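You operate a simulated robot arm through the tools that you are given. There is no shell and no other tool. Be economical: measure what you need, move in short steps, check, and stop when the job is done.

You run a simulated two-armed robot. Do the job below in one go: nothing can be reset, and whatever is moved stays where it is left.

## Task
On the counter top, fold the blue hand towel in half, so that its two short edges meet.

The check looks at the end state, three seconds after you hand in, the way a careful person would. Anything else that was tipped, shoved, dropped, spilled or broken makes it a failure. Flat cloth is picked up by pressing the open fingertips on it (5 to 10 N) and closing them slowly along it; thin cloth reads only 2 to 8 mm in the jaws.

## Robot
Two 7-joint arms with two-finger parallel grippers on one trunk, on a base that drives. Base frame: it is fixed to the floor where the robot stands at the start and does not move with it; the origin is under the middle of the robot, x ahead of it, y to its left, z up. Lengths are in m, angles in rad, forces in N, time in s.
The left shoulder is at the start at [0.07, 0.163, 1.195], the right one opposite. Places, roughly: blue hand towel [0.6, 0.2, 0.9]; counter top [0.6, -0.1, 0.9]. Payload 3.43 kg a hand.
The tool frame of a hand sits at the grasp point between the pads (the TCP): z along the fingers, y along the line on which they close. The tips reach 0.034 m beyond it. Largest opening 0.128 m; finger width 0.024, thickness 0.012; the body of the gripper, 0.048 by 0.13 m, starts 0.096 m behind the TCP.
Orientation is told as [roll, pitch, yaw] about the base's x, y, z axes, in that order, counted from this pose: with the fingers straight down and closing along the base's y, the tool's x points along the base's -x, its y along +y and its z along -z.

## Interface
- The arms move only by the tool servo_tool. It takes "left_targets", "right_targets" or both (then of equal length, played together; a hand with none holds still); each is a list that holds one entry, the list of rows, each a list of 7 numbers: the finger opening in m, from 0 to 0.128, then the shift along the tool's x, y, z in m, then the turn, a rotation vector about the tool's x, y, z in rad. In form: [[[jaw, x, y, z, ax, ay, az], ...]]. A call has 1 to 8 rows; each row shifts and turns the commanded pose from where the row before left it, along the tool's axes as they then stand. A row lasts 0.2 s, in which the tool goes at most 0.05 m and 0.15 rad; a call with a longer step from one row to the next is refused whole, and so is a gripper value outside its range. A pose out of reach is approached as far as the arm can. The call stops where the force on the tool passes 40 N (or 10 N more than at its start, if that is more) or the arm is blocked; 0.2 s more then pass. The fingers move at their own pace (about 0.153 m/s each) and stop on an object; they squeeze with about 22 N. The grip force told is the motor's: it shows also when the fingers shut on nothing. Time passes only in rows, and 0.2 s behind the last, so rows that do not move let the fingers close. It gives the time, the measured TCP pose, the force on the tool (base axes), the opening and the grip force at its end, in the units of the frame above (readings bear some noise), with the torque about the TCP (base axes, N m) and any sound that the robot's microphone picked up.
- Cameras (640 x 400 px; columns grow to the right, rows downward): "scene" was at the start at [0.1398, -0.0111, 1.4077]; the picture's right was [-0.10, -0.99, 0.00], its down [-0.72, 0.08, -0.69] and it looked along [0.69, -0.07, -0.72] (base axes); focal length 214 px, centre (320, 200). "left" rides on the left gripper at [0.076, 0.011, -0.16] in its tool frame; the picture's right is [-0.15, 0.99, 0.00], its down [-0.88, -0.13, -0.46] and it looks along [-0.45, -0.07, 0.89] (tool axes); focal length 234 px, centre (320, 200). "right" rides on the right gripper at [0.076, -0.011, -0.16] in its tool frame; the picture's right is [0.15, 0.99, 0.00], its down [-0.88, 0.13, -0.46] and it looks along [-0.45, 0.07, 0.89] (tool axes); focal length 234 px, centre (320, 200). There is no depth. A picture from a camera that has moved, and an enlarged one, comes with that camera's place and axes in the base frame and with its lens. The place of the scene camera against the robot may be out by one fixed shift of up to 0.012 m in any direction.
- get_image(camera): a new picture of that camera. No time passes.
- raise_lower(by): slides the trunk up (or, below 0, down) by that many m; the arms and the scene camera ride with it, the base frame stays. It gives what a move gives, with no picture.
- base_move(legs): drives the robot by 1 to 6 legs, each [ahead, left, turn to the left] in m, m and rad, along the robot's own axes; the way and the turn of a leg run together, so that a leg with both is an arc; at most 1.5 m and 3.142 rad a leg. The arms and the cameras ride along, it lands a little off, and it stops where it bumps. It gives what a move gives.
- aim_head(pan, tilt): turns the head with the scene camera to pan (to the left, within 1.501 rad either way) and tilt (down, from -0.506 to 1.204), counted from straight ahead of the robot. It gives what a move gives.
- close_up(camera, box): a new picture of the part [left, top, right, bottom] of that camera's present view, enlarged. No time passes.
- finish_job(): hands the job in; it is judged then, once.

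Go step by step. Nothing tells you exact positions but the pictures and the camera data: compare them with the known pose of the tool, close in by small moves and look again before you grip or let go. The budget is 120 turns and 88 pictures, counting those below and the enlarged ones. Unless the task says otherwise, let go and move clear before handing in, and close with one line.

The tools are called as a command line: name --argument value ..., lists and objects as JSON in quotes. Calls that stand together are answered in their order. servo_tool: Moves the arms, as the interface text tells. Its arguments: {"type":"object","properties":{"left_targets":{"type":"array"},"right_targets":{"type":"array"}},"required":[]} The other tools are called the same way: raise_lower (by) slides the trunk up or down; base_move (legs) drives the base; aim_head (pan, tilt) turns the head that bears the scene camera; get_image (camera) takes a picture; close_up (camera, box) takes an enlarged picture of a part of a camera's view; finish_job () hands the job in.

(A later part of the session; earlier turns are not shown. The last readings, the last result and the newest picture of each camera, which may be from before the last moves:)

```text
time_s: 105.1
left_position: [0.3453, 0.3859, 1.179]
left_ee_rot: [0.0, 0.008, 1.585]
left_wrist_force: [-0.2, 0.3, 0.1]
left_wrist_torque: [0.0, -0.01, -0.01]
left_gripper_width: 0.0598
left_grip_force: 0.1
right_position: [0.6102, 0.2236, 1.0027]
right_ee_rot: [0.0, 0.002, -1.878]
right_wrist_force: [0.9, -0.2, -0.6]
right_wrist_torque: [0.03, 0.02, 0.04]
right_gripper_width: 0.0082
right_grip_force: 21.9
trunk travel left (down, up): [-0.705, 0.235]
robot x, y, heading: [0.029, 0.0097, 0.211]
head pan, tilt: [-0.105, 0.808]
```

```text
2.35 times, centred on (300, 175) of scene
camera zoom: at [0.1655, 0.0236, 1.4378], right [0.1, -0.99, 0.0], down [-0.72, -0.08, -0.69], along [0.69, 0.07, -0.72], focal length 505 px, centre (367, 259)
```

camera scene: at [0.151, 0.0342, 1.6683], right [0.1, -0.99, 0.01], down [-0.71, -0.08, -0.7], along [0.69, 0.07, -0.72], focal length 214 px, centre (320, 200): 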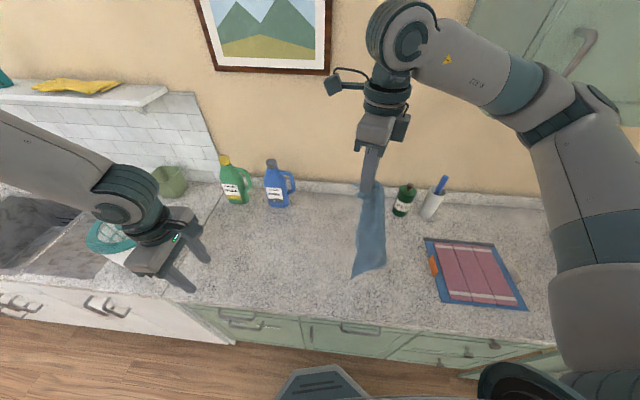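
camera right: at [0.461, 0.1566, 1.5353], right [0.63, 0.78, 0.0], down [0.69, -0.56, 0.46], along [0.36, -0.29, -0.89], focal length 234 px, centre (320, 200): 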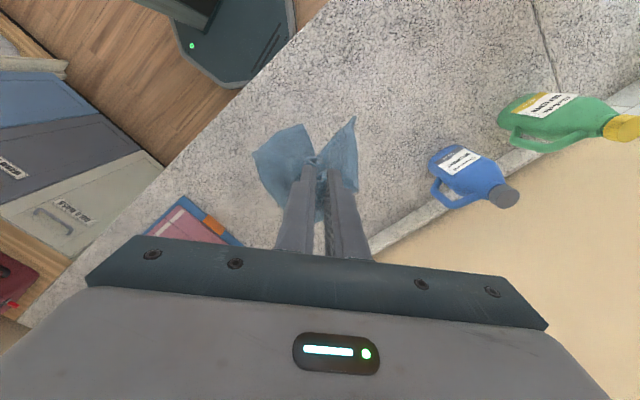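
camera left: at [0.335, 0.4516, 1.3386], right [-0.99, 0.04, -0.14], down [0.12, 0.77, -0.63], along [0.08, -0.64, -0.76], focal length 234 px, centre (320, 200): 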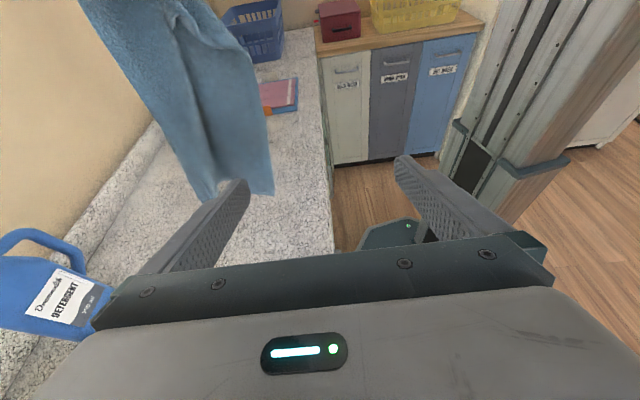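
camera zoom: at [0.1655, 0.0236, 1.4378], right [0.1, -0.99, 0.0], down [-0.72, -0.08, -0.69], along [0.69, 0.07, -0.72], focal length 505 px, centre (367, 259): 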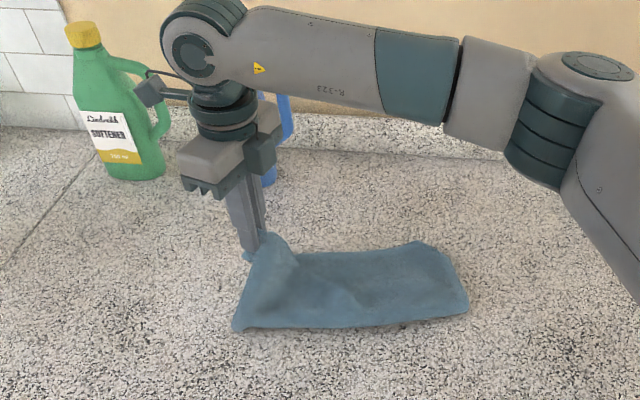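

The towel now lies as a strip about 13 cm wide, doubled lengthwise with its long edges toward me. I'll finish laying down the gripped end, release, and back off to look.

servo_tool --right_targets '[[[0.0, 0.0286, -0.0191, 0.02, 0, 0, 0], [0.0, 0.0286, -0.0191, 0.02, 0, 0, 0], [0.0, 0.0191, -0.0161, 0.018, 0, 0, 0], [0.03, 0, 0, 0, 0, 0, 0], [0.06, 0, 0, 0, 0, 0, 0], [0.06, 0, 0, -0.04, 0, 0, 0], [0.06, 0, 0, -0.04, 0, 0, 0], [0.06, 0, 0, -0.04, 0, 0, 0]]]'

servo_tool --right_targets '[[[0.06, -0.047, 0, 0, 0, 0, 0], [0.06, -0.047, 0, 0, 0, 0, 0], [0.06, -0.047, 0, 0, 0, 0, 0], [0.06, -0.047, 0, 0, 0, 0, 0], [0.06, -0.047, 0, 0, 0, 0, 0], [0.06, -0.047, 0, 0, 0, 0, 0], [0.06, -0.047, 0, 0, 0, 0, 0], [0.06, -0.047, 0, 0, 0, 0, 0]]]'

close_up --camera "scene" --box '[210, 130, 400, 250]'

```text
time_s: 106.9
left_position: [0.345, 0.3869, 1.1762]
left_ee_rot: [0.002, 0.006, 1.583]
left_wrist_force: [-0.1, 0.7, -0.7]
left_wrist_torque: [0.0, 0.0, 0.0]
left_gripper_width: 0.0602
left_grip_force: 0.0
right_position: [0.5816, 0.3111, 1.0645]
right_ee_rot: [0.002, 0.003, -1.879]
right_wrist_force: [1.2, 0.3, -0.1]
right_wrist_torque: [0.0, -0.01, -0.01]
right_gripper_width: 0.06
right_grip_force: 0.0
trunk travel left (down, up): [-0.705, 0.235]
robot x, y, heading: [0.0284, 0.0065, 0.211]
head pan, tilt: [-0.105, 0.808]
```

```text
time_s: 108.7
left_position: [0.3459, 0.3844, 1.1772]
left_ee_rot: [-0.001, 0.005, 1.584]
left_wrist_force: [-0.6, 0.3, 0.3]
left_wrist_torque: [0.01, 0.02, 0.02]
left_gripper_width: 0.06
left_grip_force: 0.0
right_position: [0.4672, -0.0484, 1.0635]
right_ee_rot: [0.002, 0.005, -1.879]
right_wrist_force: [0.5, -0.1, -0.2]
right_wrist_torque: [0.06, -0.03, -0.01]
right_gripper_width: 0.06
right_grip_force: 0.0
trunk travel left (down, up): [-0.705, 0.235]
robot x, y, heading: [0.0302, 0.009, 0.208]
head pan, tilt: [-0.105, 0.808]
```

```text
3.33 times, centred on (305, 190) of scene
camera zoom: at [0.1651, 0.0213, 1.4378], right [0.1, -0.99, 0.0], down [-0.72, -0.07, -0.69], along [0.69, 0.07, -0.72], focal length 715 px, centre (370, 233)
```

zoom: 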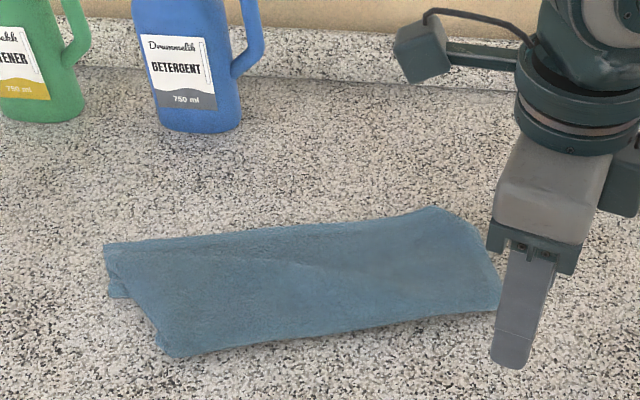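

A clean strip, folded lengthwise. I need to know which long side is the fold, so I'll zoom further.

close_up --camera "scene" --box '[235, 185, 315, 240]'

close_up --camera "scene" --box '[300, 180, 370, 230]'

```text
7.27 times, centred on (275, 212) of scene
camera zoom: at [0.1651, 0.0213, 1.4378], right [0.1, -0.99, 0.0], down [-0.72, -0.07, -0.69], along [0.69, 0.07, -0.72], focal length 1560 px, centre (647, 109)
```

zoom: 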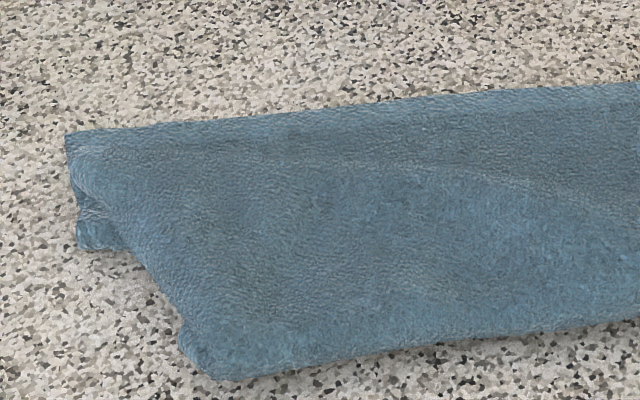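

```text
8.00 times, centred on (335, 205) of scene
camera zoom: at [0.1651, 0.0213, 1.4378], right [0.1, -0.99, 0.0], down [-0.72, -0.07, -0.69], along [0.69, 0.07, -0.72], focal length 1716 px, centre (200, 160)
```

zoom: 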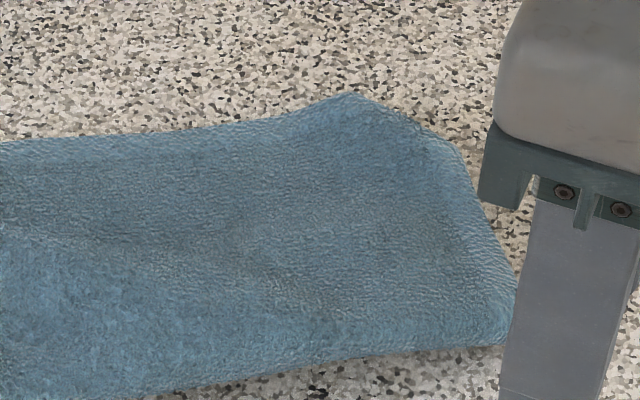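

The hem shows along the far side and a rounded ridge on the near side, so the towel is folded at the near side with the top layer's long edge at the far side. I'll shift the base slightly right and turn both grippers to close along that edge.

base_move --legs '[[-0.012, -0.06, 0]]'

servo_tool --left_targets '[[[0.04, 0, 0, 0, 0, 0, 0.147], [0.04, 0, 0, 0, 0, 0, 0.147], [0.04, 0, 0, 0, 0, 0, 0.147], [0.04, 0, 0, 0, 0, 0, 0.147], [0.04, 0, 0, 0, 0, 0, 0.147], [0.04, 0, 0, 0, 0, 0, 0.147], [0.04, 0, 0, 0, 0, 0, 0.147], [0.04, 0, 0, 0, 0, 0, 0.147]]]' --right_targets '[[[0.04, 0, 0, 0, 0, 0, -0.147], [0.04, 0, 0, 0, 0, 0, -0.147], [0.04, 0, 0, 0, 0, 0, -0.147], [0.04, 0, 0, 0, 0, 0, -0.147], [0.04, 0, 0, 0, 0, 0, -0.147], [0.04, 0, 0, 0, 0, 0, -0.147], [0.04, 0, 0, 0, 0, 0, -0.147], [0.04, 0, 0, 0, 0, 0, -0.147]]]'

servo_tool --left_targets '[[[0.04, 0, 0, 0, 0, 0, 0.144], [0.04, 0, 0, 0, 0, 0, 0], [0.04, 0, 0, 0, 0, 0, 0], [0.04, 0, 0, 0, 0, 0, 0], [0.04, 0, 0, 0, 0, 0, 0], [0.04, 0, 0, 0, 0, 0, 0], [0.04, 0, 0, 0, 0, 0, 0]]]' --right_targets '[[[0.04, 0, 0, 0, 0, 0, -0.138], [0.04, 0, 0, 0, 0, 0, -0.138], [0.04, 0, 0, 0, 0, 0, -0.138], [0.04, 0, 0, 0, 0, 0, -0.138], [0.04, 0, 0, 0, 0, 0, -0.138], [0.04, 0, 0, 0, 0, 0, -0.138], [0.04, 0, 0, 0, 0, 0, -0.138]]]'

```text
time_s: 109.7
left_position: [0.3457, 0.3292, 1.1752]
left_ee_rot: [0.0, 0.011, 1.583]
left_wrist_force: [-0.2, 0.3, -1.1]
left_wrist_torque: [-0.01, 0.0, 0.0]
left_gripper_width: 0.0599
left_grip_force: 0.0
right_position: [0.4686, -0.1043, 1.0639]
right_ee_rot: [0.001, 0.002, -1.88]
right_wrist_force: [-0.7, 0.4, 0.9]
right_wrist_torque: [-0.07, -0.03, -0.06]
right_gripper_width: 0.0601
right_grip_force: 0.0
trunk travel left (down, up): [-0.705, 0.235]
robot x, y, heading: [0.03, -0.052, 0.214]
head pan, tilt: [-0.105, 0.808]
```

```text
time_s: 111.5
left_position: [0.3471, 0.3262, 1.1776]
left_ee_rot: [-0.005, 0.003, 0.405]
left_wrist_force: [0.7, 0.1, 0.0]
left_wrist_torque: [-0.01, -0.01, 0.03]
left_gripper_width: 0.0398
left_grip_force: 0.2
right_position: [0.4706, -0.1076, 1.0633]
right_ee_rot: [0.005, 0.002, -0.702]
right_wrist_force: [0.5, 0.3, 0.0]
right_wrist_torque: [-0.03, -0.01, -0.01]
right_gripper_width: 0.04
right_grip_force: 0.0
trunk travel left (down, up): [-0.705, 0.235]
robot x, y, heading: [0.0253, -0.0514, 0.209]
head pan, tilt: [-0.105, 0.808]
```

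```text
time_s: 113.1
left_position: [0.3472, 0.3269, 1.1764]
left_ee_rot: [-0.006, 0.002, 0.265]
left_wrist_force: [-0.4, 0.2, 0.8]
left_wrist_torque: [0.01, 0.02, 0.0]
left_gripper_width: 0.0398
left_grip_force: 0.0
right_position: [0.4679, -0.1064, 1.0632]
right_ee_rot: [0.001, -0.004, 0.265]
right_wrist_force: [-0.3, 0.4, -0.4]
right_wrist_torque: [-0.03, -0.02, -0.01]
right_gripper_width: 0.04
right_grip_force: 0.1
trunk travel left (down, up): [-0.705, 0.235]
robot x, y, heading: [0.0281, -0.0509, 0.209]
head pan, tilt: [-0.105, 0.808]
```

Now I'll move both hands above the far edge of the strip.

servo_tool --left_targets '[[[0.04, -0.0323, -0.0121, 0.0233, 0, 0, 0], [0.04, -0.0323, -0.0121, 0.0233, 0, 0, 0], [0.04, -0.0323, -0.0121, 0.0233, 0, 0, 0], [0.04, -0.0323, -0.0121, 0.0233, 0, 0, 0], [0.04, -0.0323, -0.0121, 0.0233, 0, 0, 0], [0.04, -0.0323, -0.0121, 0.0233, 0, 0, 0], [0.04, -0.0323, -0.0121, 0.0233, 0, 0, 0], [0.04, -0.0323, -0.0121, 0.0233, 0, 0, 0]]]' --right_targets '[[[0.04, -0.0321, 0.0127, 0.0091, 0, 0, 0], [0.04, -0.0321, 0.0127, 0.0091, 0, 0, 0], [0.04, -0.0321, 0.0127, 0.0091, 0, 0, 0], [0.04, -0.0321, 0.0127, 0.0091, 0, 0, 0], [0.04, -0.0321, 0.0127, 0.0091, 0, 0, 0], [0.04, -0.0321, 0.0127, 0.0091, 0, 0, 0], [0.04, -0.0321, 0.0127, 0.0091, 0, 0, 0], [0.04, -0.0321, 0.0127, 0.0091, 0, 0, 0]]]'

get_image --camera "left"

get_image --camera "right"

```text
time_s: 114.9
left_position: [0.6108, 0.3084, 0.9943]
left_ee_rot: [-0.012, 0.001, 0.264]
left_wrist_force: [0.1, 0.6, -0.2]
left_wrist_torque: [-0.04, 0.02, -0.04]
left_gripper_width: 0.04
left_grip_force: 0.1
left hand out of reach, approached as far as the arm can: row 8
right_position: [0.6906, 0.0602, 0.9899]
right_ee_rot: [0.001, -0.001, 0.265]
right_wrist_force: [-0.2, 0.3, 0.1]
right_wrist_torque: [-0.05, 0.0, 0.03]
right_gripper_width: 0.04
right_grip_force: 0.1
trunk travel left (down, up): [-0.705, 0.235]
robot x, y, heading: [0.0294, -0.0568, 0.213]
head pan, tilt: [-0.105, 0.808]
```

```text
18 pictures are left
camera left: at [0.5344, 0.3009, 1.1529], right [-0.12, 0.99, -0.01], down [0.88, 0.11, 0.46], along [0.45, 0.04, -0.89], focal length 234 px, centre (320, 200)
```

left: 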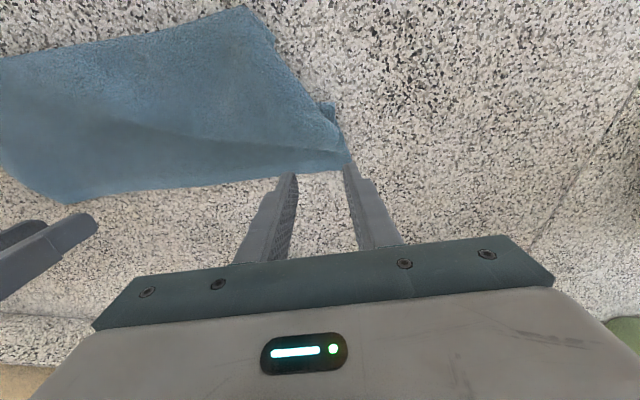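

```text
17 pictures are left
camera right: at [0.6211, 0.0285, 1.1482], right [-0.4, 0.92, 0.0], down [0.82, 0.35, 0.46], along [0.42, 0.18, -0.89], focal length 234 px, centre (320, 200)
```

right: 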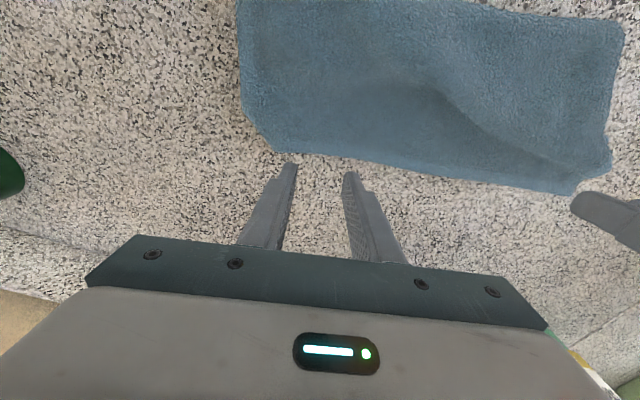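

The far edge runs from about (0.615, 0.34) to (0.70, 0.01), and both hands are close to it. Lowering through the trunk keeps the left arm within its limits, so I'll do it that way, with a 10 mm inset for the right hand.

servo_tool --left_targets '[[[0.04, 0, 0, -0.045, 0, 0, 0]]]' --right_targets '[[[0.04, 0.01, 0, -0.045, 0, 0, 0]]]'

raise_lower --by -0.09

```text
time_s: 115.3
left_position: [0.6066, 0.3066, 1.0435]
left_ee_rot: [-0.006, 0.001, 0.265]
left_wrist_force: [0.1, -0.4, -0.4]
left_wrist_torque: [0.03, -0.04, 0.0]
left_gripper_width: 0.04
left_grip_force: 0.0
right_position: [0.6788, 0.0535, 1.0359]
right_ee_rot: [0.002, -0.006, 0.264]
right_wrist_force: [0.2, -0.3, -0.3]
right_wrist_torque: [-0.03, -0.04, 0.01]
right_gripper_width: 0.0402
right_grip_force: 0.0
trunk travel left (down, up): [-0.705, 0.235]
robot x, y, heading: [0.0284, -0.0515, 0.208]
head pan, tilt: [-0.105, 0.808]
```

```text
time_s: 116.5
left_position: [0.6095, 0.3057, 0.9517]
left_ee_rot: [-0.006, 0.004, 0.263]
left_wrist_force: [0.1, -0.2, 0.3]
left_wrist_torque: [0.0, 0.02, 0.02]
left_gripper_width: 0.0399
left_grip_force: 0.1
right_position: [0.6811, 0.0541, 0.9477]
right_ee_rot: [0.002, -0.003, 0.264]
right_wrist_force: [-0.5, 0.0, 0.2]
right_wrist_torque: [0.02, 0.01, 0.0]
right_gripper_width: 0.0397
right_grip_force: 0.0
trunk travel left (down, up): [-0.615, 0.325]
robot x, y, heading: [0.026, -0.0484, 0.212]
head pan, tilt: [-0.105, 0.808]
```

I'll press down gently.

servo_tool --left_targets '[[[0.04, -0.004, 0, 0.008, 0, 0, 0], [0.04, 0, 0, 0.003, 0, 0, 0]]]' --right_targets '[[[0.04, 0, 0, 0.005, 0, 0, 0], [0.04, 0, 0, 0.003, 0, 0, 0]]]'

```text
time_s: 117.1
left_position: [0.6116, 0.3073, 0.941]
left_ee_rot: [-0.006, 0.003, 0.263]
left_wrist_force: [0.4, 0.2, 0.0]
left_wrist_torque: [-0.01, 0.05, 0.02]
left_gripper_width: 0.0398
left_grip_force: 0.0
right_position: [0.6816, 0.0544, 0.9389]
right_ee_rot: [0.004, -0.003, 0.264]
right_wrist_force: [-0.7, 1.3, 0.1]
right_wrist_torque: [0.03, -0.05, -0.05]
right_gripper_width: 0.0399
right_grip_force: 0.1
trunk travel left (down, up): [-0.615, 0.325]
robot x, y, heading: [0.027, -0.0521, 0.209]
head pan, tilt: [-0.105, 0.808]
```

servo_tool --left_targets '[[[0.04, 0, 0, 0.004, 0, 0, 0]]]' --right_targets '[[[0.04, 0, 0, 0.002, 0, 0, 0]]]'

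```text
time_s: 117.5
left_position: [0.6128, 0.3073, 0.9384]
left_ee_rot: [-0.007, -0.002, 0.264]
left_wrist_force: [0.7, 0.8, 2.4]
left_wrist_torque: [0.06, -0.03, 0.03]
left_gripper_width: 0.0398
left_grip_force: 0.0
right_position: [0.6807, 0.0528, 0.939]
right_ee_rot: [0.001, -0.006, 0.263]
right_wrist_force: [1.1, 1.1, 5.6]
right_wrist_torque: [0.02, -0.02, 0.0]
right_gripper_width: 0.0398
right_grip_force: 0.0
trunk travel left (down, up): [-0.615, 0.325]
robot x, y, heading: [0.029, -0.0479, 0.209]
head pan, tilt: [-0.105, 0.808]
```

Contact is light. I'll press a hair more on the left and close both slowly.

servo_tool --left_targets '[[[0.034, 0, 0, 0.0015, 0, 0, 0], [0.028, 0, 0, 0, 0, 0, 0], [0.022, 0, 0, 0, 0, 0, 0], [0.016, 0, 0, 0, 0, 0, 0], [0.01, 0, 0, 0, 0, 0, 0], [0.005, 0, 0, 0, 0, 0, 0], [0.0, 0, 0, 0, 0, 0, 0], [0.0, 0, 0, 0, 0, 0, 0]]]' --right_targets '[[[0.034, 0, 0, 0.0003, 0, 0, 0], [0.028, 0, 0, 0, 0, 0, 0], [0.022, 0, 0, 0, 0, 0, 0], [0.016, 0, 0, 0, 0, 0, 0], [0.01, 0, 0, 0, 0, 0, 0], [0.005, 0, 0, 0, 0, 0, 0], [0.0, 0, 0, 0, 0, 0, 0], [0.0, 0, 0, 0, 0, 0, 0]]]'

servo_tool --left_targets '[[[0.0, 0.005, -0.002, -0.03, 0, 0, 0], [0.0, 0.01, -0.002, -0.03, 0, 0, 0], [0.0, 0.02, 0, -0.03, 0, 0, 0]]]' --right_targets '[[[0.0, 0.005, 0.002, -0.03, 0, 0, 0], [0.0, 0.01, 0.002, -0.03, 0, 0, 0], [0.0, 0.02, 0, -0.03, 0, 0, 0]]]'

close_up --camera "scene" --box '[180, 90, 400, 250]'

```text
time_s: 119.3
left_position: [0.6125, 0.307, 0.9371]
left_ee_rot: [-0.006, 0.0, 0.264]
left_wrist_force: [0.8, -2.2, 14.6]
left_wrist_torque: [-0.1, 0.01, 0.04]
left_gripper_width: 0.0048
left_grip_force: 22.1
right_position: [0.6798, 0.0533, 0.9363]
right_ee_rot: [0.005, -0.006, 0.262]
right_wrist_force: [-0.3, 3.0, 5.8]
right_wrist_torque: [0.09, 0.04, 0.0]
right_gripper_width: 0.0037
right_grip_force: 22.2
trunk travel left (down, up): [-0.615, 0.325]
robot x, y, heading: [0.0297, -0.0525, 0.209]
head pan, tilt: [-0.105, 0.808]
```

```text
time_s: 120.1
left_position: [0.5787, 0.2953, 1.0261]
left_ee_rot: [-0.007, 0.002, 0.263]
left_wrist_force: [0.0, -2.3, 0.2]
left_wrist_torque: [0.0, -0.04, -0.04]
left_gripper_width: 0.0043
left_grip_force: 22.1
right_position: [0.6439, 0.0478, 1.0269]
right_ee_rot: [0.002, -0.004, 0.262]
right_wrist_force: [-1.0, 0.2, 1.1]
right_wrist_torque: [0.07, -0.03, 0.01]
right_gripper_width: 0.0038
right_grip_force: 21.9
trunk travel left (down, up): [-0.615, 0.325]
robot x, y, heading: [0.0239, -0.0522, 0.206]
head pan, tilt: [-0.105, 0.808]
```

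```text
2.50 times, centred on (290, 170) of scene
camera zoom: at [0.1643, -0.0369, 1.3478], right [0.11, -0.99, 0.0], down [-0.72, -0.08, -0.69], along [0.69, 0.07, -0.72], focal length 536 px, centre (395, 275)
```

zoom: 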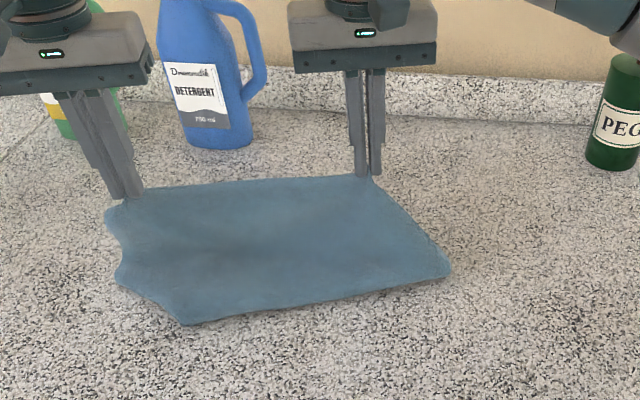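

Both hands hold the long edge of the top layer. I'll lift the towel completely so it hangs open from this edge.

raise_lower --by 0.22

close_up --camera "scene" --box '[150, 70, 410, 270]'

```text
time_s: 122.5
left_position: [0.5819, 0.2955, 1.2448]
left_ee_rot: [-0.005, 0.0, 0.264]
left_wrist_force: [0.7, -0.3, -0.6]
left_wrist_torque: [-0.03, -0.05, 0.01]
left_gripper_width: 0.0043
left_grip_force: 22.1
right_position: [0.6457, 0.0491, 1.245]
right_ee_rot: [0.001, -0.003, 0.263]
right_wrist_force: [0.1, 1.0, -0.6]
right_wrist_torque: [0.03, 0.02, 0.0]
right_gripper_width: 0.0037
right_grip_force: 22.3
trunk travel left (down, up): [-0.835, 0.105]
robot x, y, heading: [0.0287, -0.054, 0.211]
head pan, tilt: [-0.105, 0.808]
```

```text
2.00 times, centred on (280, 170) of scene
camera zoom: at [0.1669, -0.0359, 1.5676], right [0.11, -0.99, 0.0], down [-0.72, -0.08, -0.69], along [0.69, 0.07, -0.72], focal length 429 px, centre (400, 260)
```

zoom: 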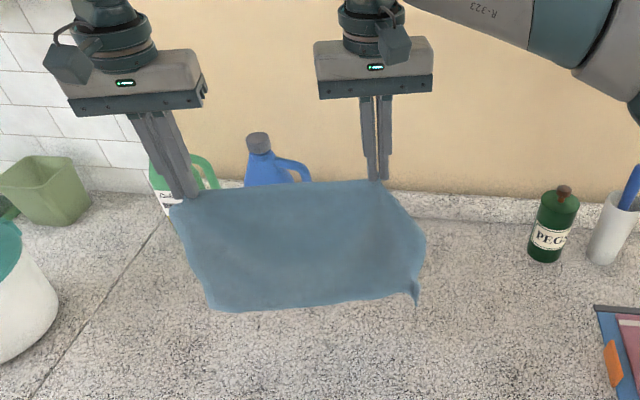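

The towel hangs open as a clean sheet. I'll square it to the counter (hands level in x, at about x 0.66), shifting the base right so the left arm keeps its reach, and lower it until the bottom edge nearly touches.

base_move --legs '[[-0.012, -0.059, 0]]'

servo_tool --left_targets '[[[0.0, 0, 0, 0, 0, 0, 0.132], [0.0, 0, 0, 0, 0, 0, 0.132], [0.0, -0.028, 0.015, 0, 0, 0, 0], [0.0, -0.028, 0.015, 0, 0, 0, 0], [0.0, -0.027, 0.014, 0, 0, 0, 0], [0.0, 0, 0, 0, 0, 0, 0]]]' --right_targets '[[[0.0, 0, 0, 0, 0, 0, 0.132], [0.0, 0, 0, 0, 0, 0, 0.132], [0.0, -0.007, 0.012, 0, 0, 0, 0], [0.0, -0.007, 0.012, 0, 0, 0, 0], [0.0, -0.006, 0.012, 0, 0, 0, 0], [0.0, 0, 0, 0, 0, 0, 0]]]'

raise_lower --by -0.05

close_up --camera "scene" --box '[120, 70, 380, 270]'

```text
time_s: 123.4
left_position: [0.5811, 0.2463, 1.2424]
left_ee_rot: [-0.014, 0.005, 0.266]
left_wrist_force: [0.6, -0.8, -0.2]
left_wrist_torque: [-0.13, -0.02, -0.01]
left_gripper_width: 0.0042
left_grip_force: 21.7
right_position: [0.6454, -0.0006, 1.245]
right_ee_rot: [-0.002, -0.003, 0.267]
right_wrist_force: [-0.1, 1.9, -0.5]
right_wrist_torque: [-0.05, 0.01, -0.03]
right_gripper_width: 0.004
right_grip_force: 22.2
trunk travel left (down, up): [-0.835, 0.105]
robot x, y, heading: [0.0292, -0.1135, 0.215]
head pan, tilt: [-0.105, 0.808]
```

```text
time_s: 124.8
left_position: [0.6546, 0.2862, 1.2446]
left_ee_rot: [-0.007, -0.003, 0.003]
left_wrist_force: [-0.4, -1.9, 0.1]
left_wrist_torque: [-0.04, 0.0, 0.01]
left_gripper_width: 0.0042
left_grip_force: 21.9
left hand out of reach, approached as far as the arm can: row 5
right_position: [0.6645, 0.0278, 1.2466]
right_ee_rot: [0.005, -0.004, 0.002]
right_wrist_force: [-0.3, 2.6, -0.2]
right_wrist_torque: [0.09, 0.01, 0.11]
right_gripper_width: 0.0035
right_grip_force: 22.0
trunk travel left (down, up): [-0.835, 0.105]
robot x, y, heading: [0.0282, -0.1117, 0.213]
head pan, tilt: [-0.105, 0.808]
```

```text
time_s: 125.7
left_position: [0.6552, 0.286, 1.1941]
left_ee_rot: [-0.009, -0.002, 0.003]
left_wrist_force: [-0.9, -2.0, -0.4]
left_wrist_torque: [-0.05, -0.01, 0.06]
left_gripper_width: 0.0046
left_grip_force: 22.6
right_position: [0.6647, 0.028, 1.1967]
right_ee_rot: [0.002, -0.005, 0.0]
right_wrist_force: [-0.2, 1.9, 0.6]
right_wrist_torque: [0.07, -0.02, 0.03]
right_gripper_width: 0.0037
right_grip_force: 22.0
trunk travel left (down, up): [-0.785, 0.155]
robot x, y, heading: [0.0273, -0.1128, 0.213]
head pan, tilt: [-0.105, 0.808]
```

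```text
2.00 times, centred on (250, 170) of scene
camera zoom: at [0.1668, -0.0943, 1.5177], right [0.11, -0.99, 0.0], down [-0.72, -0.08, -0.69], along [0.69, 0.07, -0.72], focal length 429 px, centre (460, 260)
```

zoom: 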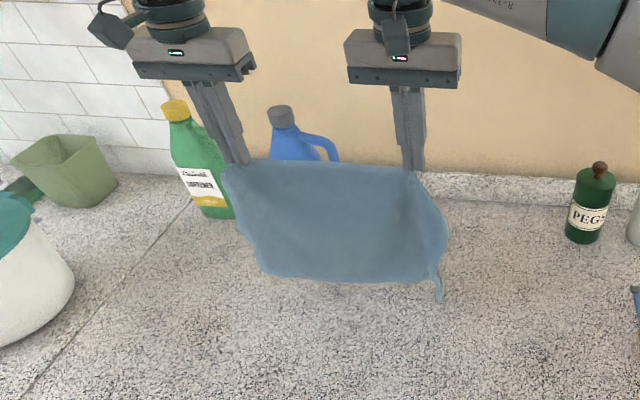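

The bottom edge is at the counter. Now I'll lay it down toward me, alternating backward steps with trunk drops.

servo_tool --left_targets '[[[0.0, 0.04, 0, 0.008, 0, 0, 0], [0.0, 0.04, 0, 0.008, 0, 0, 0]]]' --right_targets '[[[0.0, 0.045, 0, 0.008, 0, 0, 0], [0.0, 0.045, 0, 0.008, 0, 0, 0]]]'

raise_lower --by -0.05

servo_tool --left_targets '[[[0.0, 0.04, 0, 0, 0, 0, 0], [0.0, 0.04, 0, 0, 0, 0, 0]]]' --right_targets '[[[0.0, 0.04, 0, 0, 0, 0, 0], [0.0, 0.04, 0, 0, 0, 0, 0]]]'

raise_lower --by -0.07

servo_tool --left_targets '[[[0.0, 0.035, 0, 0.01, 0, 0, 0], [0.0, 0.025, 0, 0.025, 0, 0, 0], [0.0, 0.01, 0, 0.03, 0, 0, 0]]]' --right_targets '[[[0.0, 0.035, 0, 0.01, 0, 0, 0], [0.0, 0.025, 0, 0.025, 0, 0, 0], [0.0, 0.01, 0, 0.03, 0, 0, 0]]]'

close_up --camera "scene" --box '[120, 90, 380, 290]'

```text
time_s: 126.3
left_position: [0.5716, 0.2859, 1.1794]
left_ee_rot: [-0.007, -0.004, 0.003]
left_wrist_force: [-0.3, -2.9, 0.8]
left_wrist_torque: [-0.07, -0.06, 0.07]
left_gripper_width: 0.0043
left_grip_force: 21.8
right_position: [0.5711, 0.0271, 1.1816]
right_ee_rot: [0.005, -0.004, 0.002]
right_wrist_force: [-0.3, 2.7, 1.0]
right_wrist_torque: [0.06, -0.04, 0.06]
right_gripper_width: 0.0037
right_grip_force: 21.6
trunk travel left (down, up): [-0.785, 0.155]
robot x, y, heading: [0.0278, -0.108, 0.21]
head pan, tilt: [-0.105, 0.808]
```

```text
time_s: 127.3
left_position: [0.576, 0.2865, 1.1285]
left_ee_rot: [-0.009, -0.003, 0.003]
left_wrist_force: [0.1, -2.1, 0.0]
left_wrist_torque: [-0.09, -0.02, 0.05]
left_gripper_width: 0.0044
left_grip_force: 22.1
right_position: [0.5762, 0.0278, 1.1299]
right_ee_rot: [0.003, -0.002, 0.003]
right_wrist_force: [0.4, 1.6, -0.6]
right_wrist_torque: [0.09, -0.03, 0.06]
right_gripper_width: 0.0036
right_grip_force: 21.9
trunk travel left (down, up): [-0.735, 0.205]
robot x, y, heading: [0.0293, -0.1103, 0.216]
head pan, tilt: [-0.105, 0.808]
```

```text
time_s: 127.9
left_position: [0.4921, 0.2862, 1.1307]
left_ee_rot: [-0.008, -0.004, 0.004]
left_wrist_force: [0.1, -3.1, -0.6]
left_wrist_torque: [-0.06, -0.02, 0.03]
left_gripper_width: 0.0045
left_grip_force: 21.9
right_position: [0.492, 0.0282, 1.1307]
right_ee_rot: [0.003, -0.007, 0.0]
right_wrist_force: [-0.3, 2.6, -0.4]
right_wrist_torque: [0.1, -0.03, 0.08]
right_gripper_width: 0.0037
right_grip_force: 21.9
trunk travel left (down, up): [-0.735, 0.205]
robot x, y, heading: [0.028, -0.1102, 0.212]
head pan, tilt: [-0.105, 0.808]
```

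```text
time_s: 128.9
left_position: [0.4932, 0.2857, 1.0593]
left_ee_rot: [-0.008, -0.002, 0.003]
left_wrist_force: [-0.2, -2.7, -0.1]
left_wrist_torque: [-0.06, -0.04, 0.01]
left_gripper_width: 0.0044
left_grip_force: 22.0
right_position: [0.4952, 0.0278, 1.0586]
right_ee_rot: [0.005, -0.002, 0.001]
right_wrist_force: [-0.1, 2.4, 0.6]
right_wrist_torque: [0.07, -0.01, 0.01]
right_gripper_width: 0.0038
right_grip_force: 22.1
trunk travel left (down, up): [-0.665, 0.275]
robot x, y, heading: [0.0286, -0.1094, 0.209]
head pan, tilt: [-0.105, 0.808]
```

```text
time_s: 129.7
left_position: [0.427, 0.2862, 0.9927]
left_ee_rot: [-0.009, 0.0, 0.004]
left_wrist_force: [0.3, -2.1, 0.1]
left_wrist_torque: [-0.1, 0.0, 0.04]
left_gripper_width: 0.0044
left_grip_force: 22.6
right_position: [0.427, 0.0275, 0.9939]
right_ee_rot: [0.004, -0.002, 0.003]
right_wrist_force: [0.4, 1.7, 0.8]
right_wrist_torque: [0.09, 0.03, 0.04]
right_gripper_width: 0.0036
right_grip_force: 22.3
trunk travel left (down, up): [-0.665, 0.275]
robot x, y, heading: [0.0289, -0.1103, 0.211]
head pan, tilt: [-0.105, 0.808]
```

```text
2.00 times, centred on (250, 190) of scene
camera zoom: at [0.1688, -0.0945, 1.3976], right [0.11, -0.99, 0.0], down [-0.72, -0.08, -0.69], along [0.69, 0.07, -0.72], focal length 429 px, centre (460, 220)
```

zoom: 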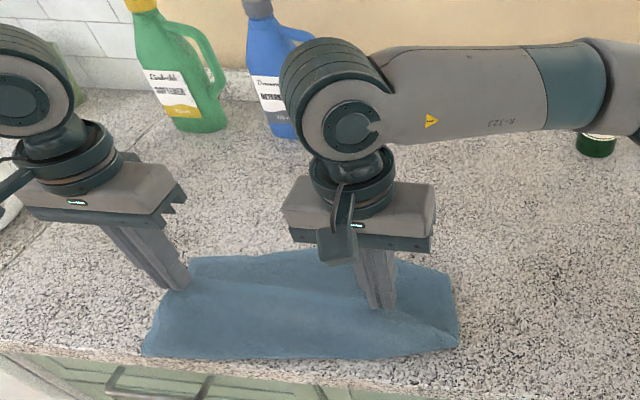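

The cloth slid toward me and sags over the near side, because it leaves the grip in that direction. So I'll lay it the other way: lift again with the bottom edge near the counter's front, then sweep the hands away from me.

raise_lower --by 0.12

servo_tool --left_targets '[[[0.0, 0.005, 0, -0.045, 0, 0, 0], [0.0, 0.005, 0, -0.04, 0, 0, 0], [0.0, 0, 0, 0, 0, 0, 0], [0.0, 0, 0, 0, 0, 0, 0], [0.0, 0, 0, 0, 0, 0, 0]]]' --right_targets '[[[0.0, 0.005, 0, -0.045, 0, 0, 0], [0.0, 0.005, 0, -0.04, 0, 0, 0], [0.0, 0, 0, 0, 0, 0, 0], [0.0, 0, 0, 0, 0, 0, 0], [0.0, 0, 0, 0, 0, 0, 0]]]'

servo_tool --left_targets '[[[0.0, -0.035, 0, 0.012, 0, 0, 0], [0.0, -0.035, 0, 0.012, 0, 0, 0], [0.0, -0.035, 0, 0.02, 0, 0, 0]]]' --right_targets '[[[0.0, -0.035, 0, 0.012, 0, 0, 0], [0.0, -0.035, 0, 0.012, 0, 0, 0], [0.0, -0.035, 0, 0.02, 0, 0, 0]]]'

raise_lower --by -0.06

servo_tool --left_targets '[[[0.0, -0.04, 0, 0.005, 0, 0, 0], [0.0, -0.035, 0, 0.015, 0, 0, 0]]]' --right_targets '[[[0.0, -0.04, 0, 0.005, 0, 0, 0], [0.0, -0.035, 0, 0.015, 0, 0, 0]]]'

raise_lower --by -0.06

close_up --camera "scene" --box '[120, 90, 380, 290]'

```text
time_s: 131.2
left_position: [0.4249, 0.2866, 1.113]
left_ee_rot: [-0.008, -0.003, 0.003]
left_wrist_force: [0.2, -1.1, -0.3]
left_wrist_torque: [-0.07, -0.01, 0.02]
left_gripper_width: 0.0043
left_grip_force: 21.3
right_position: [0.4255, 0.0278, 1.1149]
right_ee_rot: [0.005, -0.004, 0.001]
right_wrist_force: [0.4, 2.3, -0.3]
right_wrist_torque: [0.07, -0.03, 0.03]
right_gripper_width: 0.0035
right_grip_force: 22.0
trunk travel left (down, up): [-0.785, 0.155]
robot x, y, heading: [0.0264, -0.1116, 0.21]
head pan, tilt: [-0.105, 0.808]
```

```text
time_s: 132.4
left_position: [0.4145, 0.2867, 1.1997]
left_ee_rot: [-0.009, -0.002, 0.002]
left_wrist_force: [-0.6, -2.5, 0.4]
left_wrist_torque: [-0.09, 0.01, 0.07]
left_gripper_width: 0.0045
left_grip_force: 22.0
right_position: [0.4147, 0.0254, 1.2001]
right_ee_rot: [0.003, -0.003, 0.004]
right_wrist_force: [-0.3, 3.5, -0.4]
right_wrist_torque: [0.15, -0.01, 0.07]
right_gripper_width: 0.0039
right_grip_force: 21.8
trunk travel left (down, up): [-0.785, 0.155]
robot x, y, heading: [0.0261, -0.1099, 0.216]
head pan, tilt: [-0.105, 0.808]
```

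```text
time_s: 133.2
left_position: [0.5247, 0.286, 1.1557]
left_ee_rot: [-0.008, 0.0, 0.003]
left_wrist_force: [-0.3, -2.2, -1.6]
left_wrist_torque: [-0.1, 0.04, 0.03]
left_gripper_width: 0.0043
left_grip_force: 21.7
right_position: [0.5231, 0.0282, 1.1523]
right_ee_rot: [0.004, 0.0, 0.002]
right_wrist_force: [0.9, 2.3, -1.3]
right_wrist_torque: [0.08, 0.04, 0.03]
right_gripper_width: 0.0036
right_grip_force: 22.2
trunk travel left (down, up): [-0.785, 0.155]
robot x, y, heading: [0.0285, -0.1125, 0.21]
head pan, tilt: [-0.105, 0.808]
```

```text
time_s: 134.2
left_position: [0.5206, 0.2849, 1.096]
left_ee_rot: [-0.009, -0.001, 0.004]
left_wrist_force: [0.6, -2.7, 0.4]
left_wrist_torque: [-0.07, -0.02, 0.01]
left_gripper_width: 0.0045
left_grip_force: 22.8
right_position: [0.5187, 0.0273, 1.0945]
right_ee_rot: [0.004, -0.003, 0.004]
right_wrist_force: [-0.6, 2.6, -0.3]
right_wrist_torque: [0.1, 0.0, 0.07]
right_gripper_width: 0.0035
right_grip_force: 21.8
trunk travel left (down, up): [-0.725, 0.215]
robot x, y, heading: [0.0253, -0.1115, 0.211]
head pan, tilt: [-0.105, 0.808]
```

```text
time_s: 134.8
left_position: [0.6001, 0.2868, 1.0743]
left_ee_rot: [-0.008, 0.002, 0.005]
left_wrist_force: [0.7, -2.1, -0.3]
left_wrist_torque: [-0.06, 0.04, 0.04]
left_gripper_width: 0.0044
left_grip_force: 22.0
right_position: [0.597, 0.0295, 1.0737]
right_ee_rot: [0.002, 0.001, 0.001]
right_wrist_force: [-0.2, 2.3, -0.5]
right_wrist_torque: [0.05, 0.04, 0.05]
right_gripper_width: 0.0038
right_grip_force: 22.6
trunk travel left (down, up): [-0.725, 0.215]
robot x, y, heading: [0.0255, -0.1125, 0.215]
head pan, tilt: [-0.105, 0.808]
```

```text
time_s: 135.8
left_position: [0.595, 0.2864, 1.0162]
left_ee_rot: [-0.008, -0.003, 0.004]
left_wrist_force: [0.2, -1.9, 0.2]
left_wrist_torque: [-0.04, 0.02, 0.01]
left_gripper_width: 0.0041
left_grip_force: 21.6
right_position: [0.5939, 0.0281, 1.0145]
right_ee_rot: [0.002, -0.002, 0.002]
right_wrist_force: [0.5, 1.6, 0.0]
right_wrist_torque: [0.1, -0.02, 0.05]
right_gripper_width: 0.004
right_grip_force: 21.8
trunk travel left (down, up): [-0.665, 0.275]
robot x, y, heading: [0.026, -0.1146, 0.214]
head pan, tilt: [-0.105, 0.808]
```

```text
2.00 times, centred on (250, 190) of scene
camera zoom: at [0.1673, -0.0946, 1.3977], right [0.11, -0.99, 0.0], down [-0.72, -0.08, -0.69], along [0.69, 0.07, -0.72], focal length 429 px, centre (460, 220)
```

zoom: 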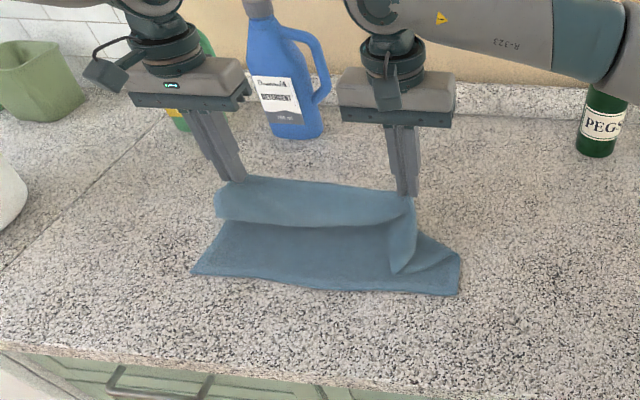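

Very good: the near edge lies straight at x ≈ 0.48 from y -0.06 to 0.32. I need to carry the held edge to x ≈ 0.72, so I'll shift the base right in small steps while the hands counter-move and advance.

base_move --legs '[[-0.008, -0.039, 0]]'

servo_tool --left_targets '[[[0.0, -0.03, 0.02, 0, 0, 0, 0], [0.0, -0.03, 0.02, 0, 0, 0, 0]]]' --right_targets '[[[0.0, -0.03, 0.02, 0, 0, 0, 0], [0.0, -0.03, 0.02, 0, 0, 0, 0]]]'

base_move --legs '[[-0.008, -0.039, 0]]'

servo_tool --left_targets '[[[0.0, -0.03, 0.02, 0, 0, 0, 0], [0.0, -0.03, 0.02, 0, 0, 0, 0]]]' --right_targets '[[[0.0, -0.03, 0.02, 0, 0, 0, 0], [0.0, -0.03, 0.02, 0, 0, 0, 0]]]'

raise_lower --by -0.06

close_up --camera "scene" --box '[80, 70, 340, 270]'

```text
time_s: 136.7
left_position: [0.5962, 0.2508, 1.0154]
left_ee_rot: [-0.01, 0.001, 0.005]
left_wrist_force: [-0.2, -1.4, 0.6]
left_wrist_torque: [-0.08, -0.01, 0.06]
left_gripper_width: 0.0041
left_grip_force: 22.1
right_position: [0.5945, -0.0086, 1.0138]
right_ee_rot: [0.003, -0.003, 0.002]
right_wrist_force: [-0.4, 2.2, 0.9]
right_wrist_torque: [0.07, -0.02, 0.03]
right_gripper_width: 0.0037
right_grip_force: 21.7
trunk travel left (down, up): [-0.665, 0.275]
robot x, y, heading: [0.0283, -0.1501, 0.218]
head pan, tilt: [-0.105, 0.808]
```

```text
time_s: 137.3
left_position: [0.6572, 0.2904, 1.0142]
left_ee_rot: [-0.011, 0.0, 0.005]
left_wrist_force: [0.4, -1.3, 0.2]
left_wrist_torque: [-0.09, 0.02, 0.07]
left_gripper_width: 0.0045
left_grip_force: 22.2
right_position: [0.655, 0.0333, 1.0152]
right_ee_rot: [0.003, -0.003, 0.006]
right_wrist_force: [0.2, 2.7, -0.3]
right_wrist_torque: [0.04, 0.03, 0.01]
right_gripper_width: 0.0035
right_grip_force: 21.9
trunk travel left (down, up): [-0.665, 0.275]
robot x, y, heading: [0.0271, -0.1487, 0.211]
head pan, tilt: [-0.105, 0.808]
```

```text
time_s: 138.2
left_position: [0.6558, 0.2523, 1.0135]
left_ee_rot: [-0.011, 0.0, 0.008]
left_wrist_force: [0.0, -2.6, -0.4]
left_wrist_torque: [-0.1, 0.0, 0.06]
left_gripper_width: 0.0042
left_grip_force: 21.8
right_position: [0.6544, -0.0042, 1.0153]
right_ee_rot: [0.002, 0.0, 0.006]
right_wrist_force: [0.8, 1.6, -1.1]
right_wrist_torque: [0.09, 0.01, 0.07]
right_gripper_width: 0.0037
right_grip_force: 22.1
trunk travel left (down, up): [-0.665, 0.275]
robot x, y, heading: [0.0265, -0.1875, 0.215]
head pan, tilt: [-0.105, 0.808]
```

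```text
time_s: 138.8
left_position: [0.6737, 0.2998, 1.0225]
left_ee_rot: [-0.012, -0.006, 0.006]
left_wrist_force: [0.8, -7.0, 0.4]
left_wrist_torque: [-0.29, -0.07, 0.04]
left_gripper_width: 0.0044
left_grip_force: 22.2
left hand out of reach, approached as far as the arm can: row 1, 2
right_position: [0.7125, 0.0361, 1.0163]
right_ee_rot: [0.005, -0.003, 0.009]
right_wrist_force: [-1.8, 7.7, -0.2]
right_wrist_torque: [0.34, 0.07, 0.07]
right_gripper_width: 0.0037
right_grip_force: 21.9
trunk travel left (down, up): [-0.665, 0.275]
robot x, y, heading: [0.0325, -0.1897, 0.216]
head pan, tilt: [-0.105, 0.808]
```

```text
time_s: 139.8
left_position: [0.6742, 0.2977, 0.9628]
left_ee_rot: [-0.008, -0.003, 0.008]
left_wrist_force: [0.8, -8.6, -0.6]
left_wrist_torque: [-0.31, -0.05, 0.05]
left_gripper_width: 0.0044
left_grip_force: 21.4
right_position: [0.7147, 0.0325, 0.956]
right_ee_rot: [0.004, -0.003, 0.008]
right_wrist_force: [-0.4, 8.8, 0.5]
right_wrist_torque: [0.33, 0.05, 0.04]
right_gripper_width: 0.0036
right_grip_force: 21.8
trunk travel left (down, up): [-0.605, 0.335]
robot x, y, heading: [0.0305, -0.189, 0.214]
head pan, tilt: [-0.105, 0.808]
```

```text
2.00 times, centred on (210, 170) of scene
camera zoom: at [0.1677, -0.1722, 1.3377], right [0.11, -0.99, 0.0], down [-0.72, -0.08, -0.69], along [0.69, 0.08, -0.72], focal length 429 px, centre (540, 260)
```

zoom: 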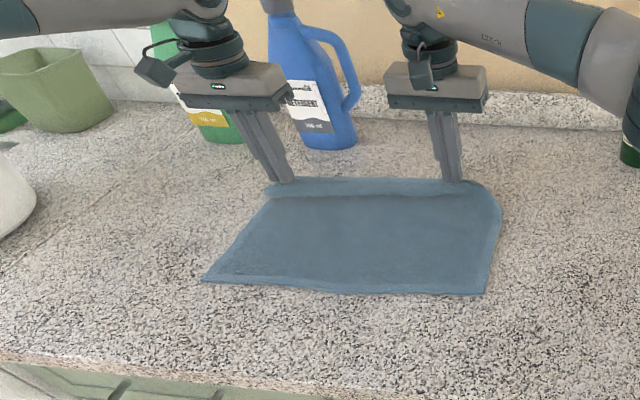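

The towel is nearly flat. I'll ease the side tension, set the far edge down, release and lift both hands clear.

servo_tool --left_targets '[[[0.0, -0.002, -0.006, 0.012, 0, 0, 0], [0.0, 0, 0, 0.01, 0, 0, 0], [0.02, 0, 0, 0, 0, 0, 0], [0.05, 0, 0, 0, 0, 0, 0], [0.05, 0, 0, -0.04, 0, 0, 0], [0.05, 0, 0, -0.04, 0, 0, 0], [0.05, 0, 0, -0.04, 0, 0, 0]]]' --right_targets '[[[0.0, -0.008, 0.005, 0.008, 0, 0, 0], [0.0, -0.004, 0, 0.007, 0, 0, 0], [0.02, 0, 0, 0, 0, 0, 0], [0.05, 0, 0, 0, 0, 0, 0], [0.05, 0, 0, -0.04, 0, 0, 0], [0.05, 0, 0, -0.04, 0, 0, 0], [0.05, 0, 0, -0.04, 0, 0, 0]]]'

servo_tool --left_targets '[[[0.05, 0.03, 0.03, 0, 0, 0, 0], [0.05, 0.04, 0.02, 0, 0, 0, 0], [0.05, 0.04, 0.01, 0, 0, 0, 0], [0.05, 0.04, 0, 0, 0, 0, 0], [0.05, 0, 0, 0, 0, 0, 0], [0.05, 0, 0, 0, 0, 0, 0]]]' --right_targets '[[[0.05, 0, -0.045, 0, 0, 0, 0], [0.05, 0, -0.045, 0, 0, 0, 0], [0.05, 0.02, -0.04, 0, 0, 0, 0], [0.05, 0.02, -0.04, 0, 0, 0, 0], [0.05, 0.02, -0.04, 0, 0, 0, 0], [0.05, 0.02, -0.02, 0, 0, 0, 0]]]'

close_up --camera "scene" --box '[140, 120, 350, 250]'

```text
time_s: 141.4
left_position: [0.6714, 0.2936, 1.0629]
left_ee_rot: [-0.009, -0.002, 0.006]
left_wrist_force: [-0.7, 0.6, 0.1]
left_wrist_torque: [-0.04, 0.02, 0.03]
left_gripper_width: 0.0499
left_grip_force: 0.1
left hand out of reach, approached as far as the arm can: row 1
right_position: [0.7227, 0.0374, 1.0629]
right_ee_rot: [0.003, -0.004, 0.008]
right_wrist_force: [0.4, 0.7, -0.5]
right_wrist_torque: [-0.01, -0.03, -0.01]
right_gripper_width: 0.0501
right_grip_force: 0.0
trunk travel left (down, up): [-0.605, 0.335]
robot x, y, heading: [0.0286, -0.1922, 0.215]
head pan, tilt: [-0.105, 0.808]
```

```text
time_s: 142.8
left_position: [0.5195, 0.352, 1.0603]
left_ee_rot: [-0.009, -0.003, 0.009]
left_wrist_force: [-0.6, -0.3, -0.1]
left_wrist_torque: [-0.01, -0.03, -0.01]
left_gripper_width: 0.0501
left_grip_force: 0.1
right_position: [0.6465, -0.1944, 1.0606]
right_ee_rot: [0.004, -0.003, 0.007]
right_wrist_force: [0.2, 0.4, -0.7]
right_wrist_torque: [-0.01, -0.02, -0.01]
right_gripper_width: 0.0503
right_grip_force: 0.0
trunk travel left (down, up): [-0.605, 0.335]
robot x, y, heading: [0.0273, -0.1923, 0.216]
head pan, tilt: [-0.105, 0.808]
```

```text
3.05 times, centred on (245, 185) of scene
camera zoom: at [0.1669, -0.1729, 1.3378], right [0.11, -0.99, 0.0], down [-0.72, -0.08, -0.69], along [0.69, 0.08, -0.72], focal length 654 px, centre (549, 246)
```

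zoom: 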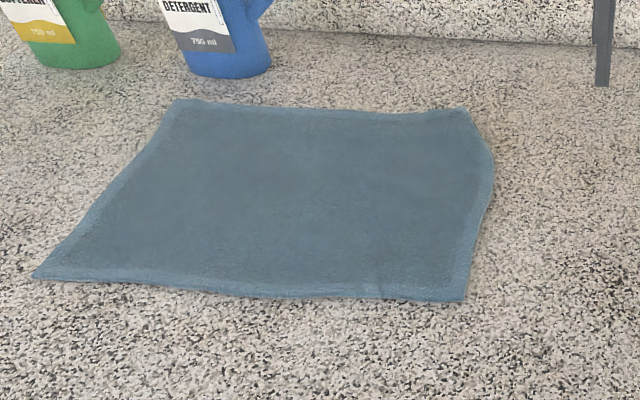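

The towel is flat and open again, with only its far-right corner slightly tucked. I'll fold right to left this time, because the left wrist can lean outward on that side: base further right, grippers turned to close along x again.

base_move --legs '[[-0.03, -0.14, 0]]'

servo_tool --left_targets '[[[0.036, 0, 0, 0, 0, 0, -0.147], [0.036, 0, 0, 0, 0, 0, -0.147], [0.036, 0, 0, 0, 0, 0, -0.147], [0.036, 0, 0, 0, 0, 0, -0.147], [0.036, 0, 0, 0, 0, 0, -0.147], [0.036, 0, 0, 0, 0, 0, -0.147], [0.036, 0, 0, 0, 0, 0, -0.147], [0.036, 0, 0, 0, 0, 0, -0.147]]]' --right_targets '[[[0.036, 0, 0, 0, 0, 0, 0.147], [0.036, 0, 0, 0, 0, 0, 0.147], [0.036, 0, 0, 0, 0, 0, 0.147], [0.036, 0, 0, 0, 0, 0, 0.147], [0.036, 0, 0, 0, 0, 0, 0.147], [0.036, 0, 0, 0, 0, 0, 0.147], [0.036, 0, 0, 0, 0, 0, 0.147], [0.036, 0, 0, 0, 0, 0, 0.147]]]'

servo_tool --left_targets '[[[0.036, 0, 0, 0, 0, 0, -0.131], [0.036, 0, 0, 0, 0, 0, -0.131], [0.036, 0, 0, 0, 0, 0, -0.131]]]' --right_targets '[[[0.036, 0, 0, 0, 0, 0, 0.131], [0.036, 0, 0, 0, 0, 0, 0.131], [0.036, 0, 0, 0, 0, 0, 0.131]]]'

```text
time_s: 144.2
left_position: [0.5224, 0.2088, 1.0592]
left_ee_rot: [-0.009, -0.002, 0.008]
left_wrist_force: [-0.3, 0.9, 0.0]
left_wrist_torque: [0.0, 0.0, -0.02]
left_gripper_width: 0.05
left_grip_force: 0.0
right_position: [0.648, -0.3346, 1.0601]
right_ee_rot: [0.004, -0.001, 0.008]
right_wrist_force: [1.2, -0.6, 0.4]
right_wrist_torque: [-0.03, 0.02, 0.03]
right_gripper_width: 0.0498
right_grip_force: 0.1
trunk travel left (down, up): [-0.605, 0.335]
robot x, y, heading: [0.0315, -0.3339, 0.213]
head pan, tilt: [-0.105, 0.808]
```

```text
time_s: 145.9
left_position: [0.5218, 0.2083, 1.0606]
left_ee_rot: [-0.007, 0.008, 1.186]
left_wrist_force: [-0.4, 0.1, -0.1]
left_wrist_torque: [0.01, -0.02, -0.03]
left_gripper_width: 0.0361
left_grip_force: 0.0
right_position: [0.6486, -0.3365, 1.0602]
right_ee_rot: [0.004, 0.001, -1.172]
right_wrist_force: [-0.2, -0.2, 0.6]
right_wrist_torque: [-0.01, -0.01, -0.02]
right_gripper_width: 0.0358
right_grip_force: 0.0
trunk travel left (down, up): [-0.605, 0.335]
robot x, y, heading: [0.0319, -0.3352, 0.213]
head pan, tilt: [-0.105, 0.808]
```

```text
time_s: 146.8
left_position: [0.5204, 0.2079, 1.0601]
left_ee_rot: [-0.002, 0.008, 1.58]
left_wrist_force: [-0.1, -0.1, -0.3]
left_wrist_torque: [-0.02, 0.0, 0.02]
left_gripper_width: 0.0359
left_grip_force: 0.1
right_position: [0.6474, -0.3367, 1.061]
right_ee_rot: [0.002, 0.003, -1.564]
right_wrist_force: [0.9, 0.5, -0.1]
right_wrist_torque: [0.01, -0.02, 0.03]
right_gripper_width: 0.036
right_grip_force: 0.0
trunk travel left (down, up): [-0.605, 0.335]
robot x, y, heading: [0.0306, -0.3357, 0.216]
head pan, tilt: [-0.105, 0.808]
```

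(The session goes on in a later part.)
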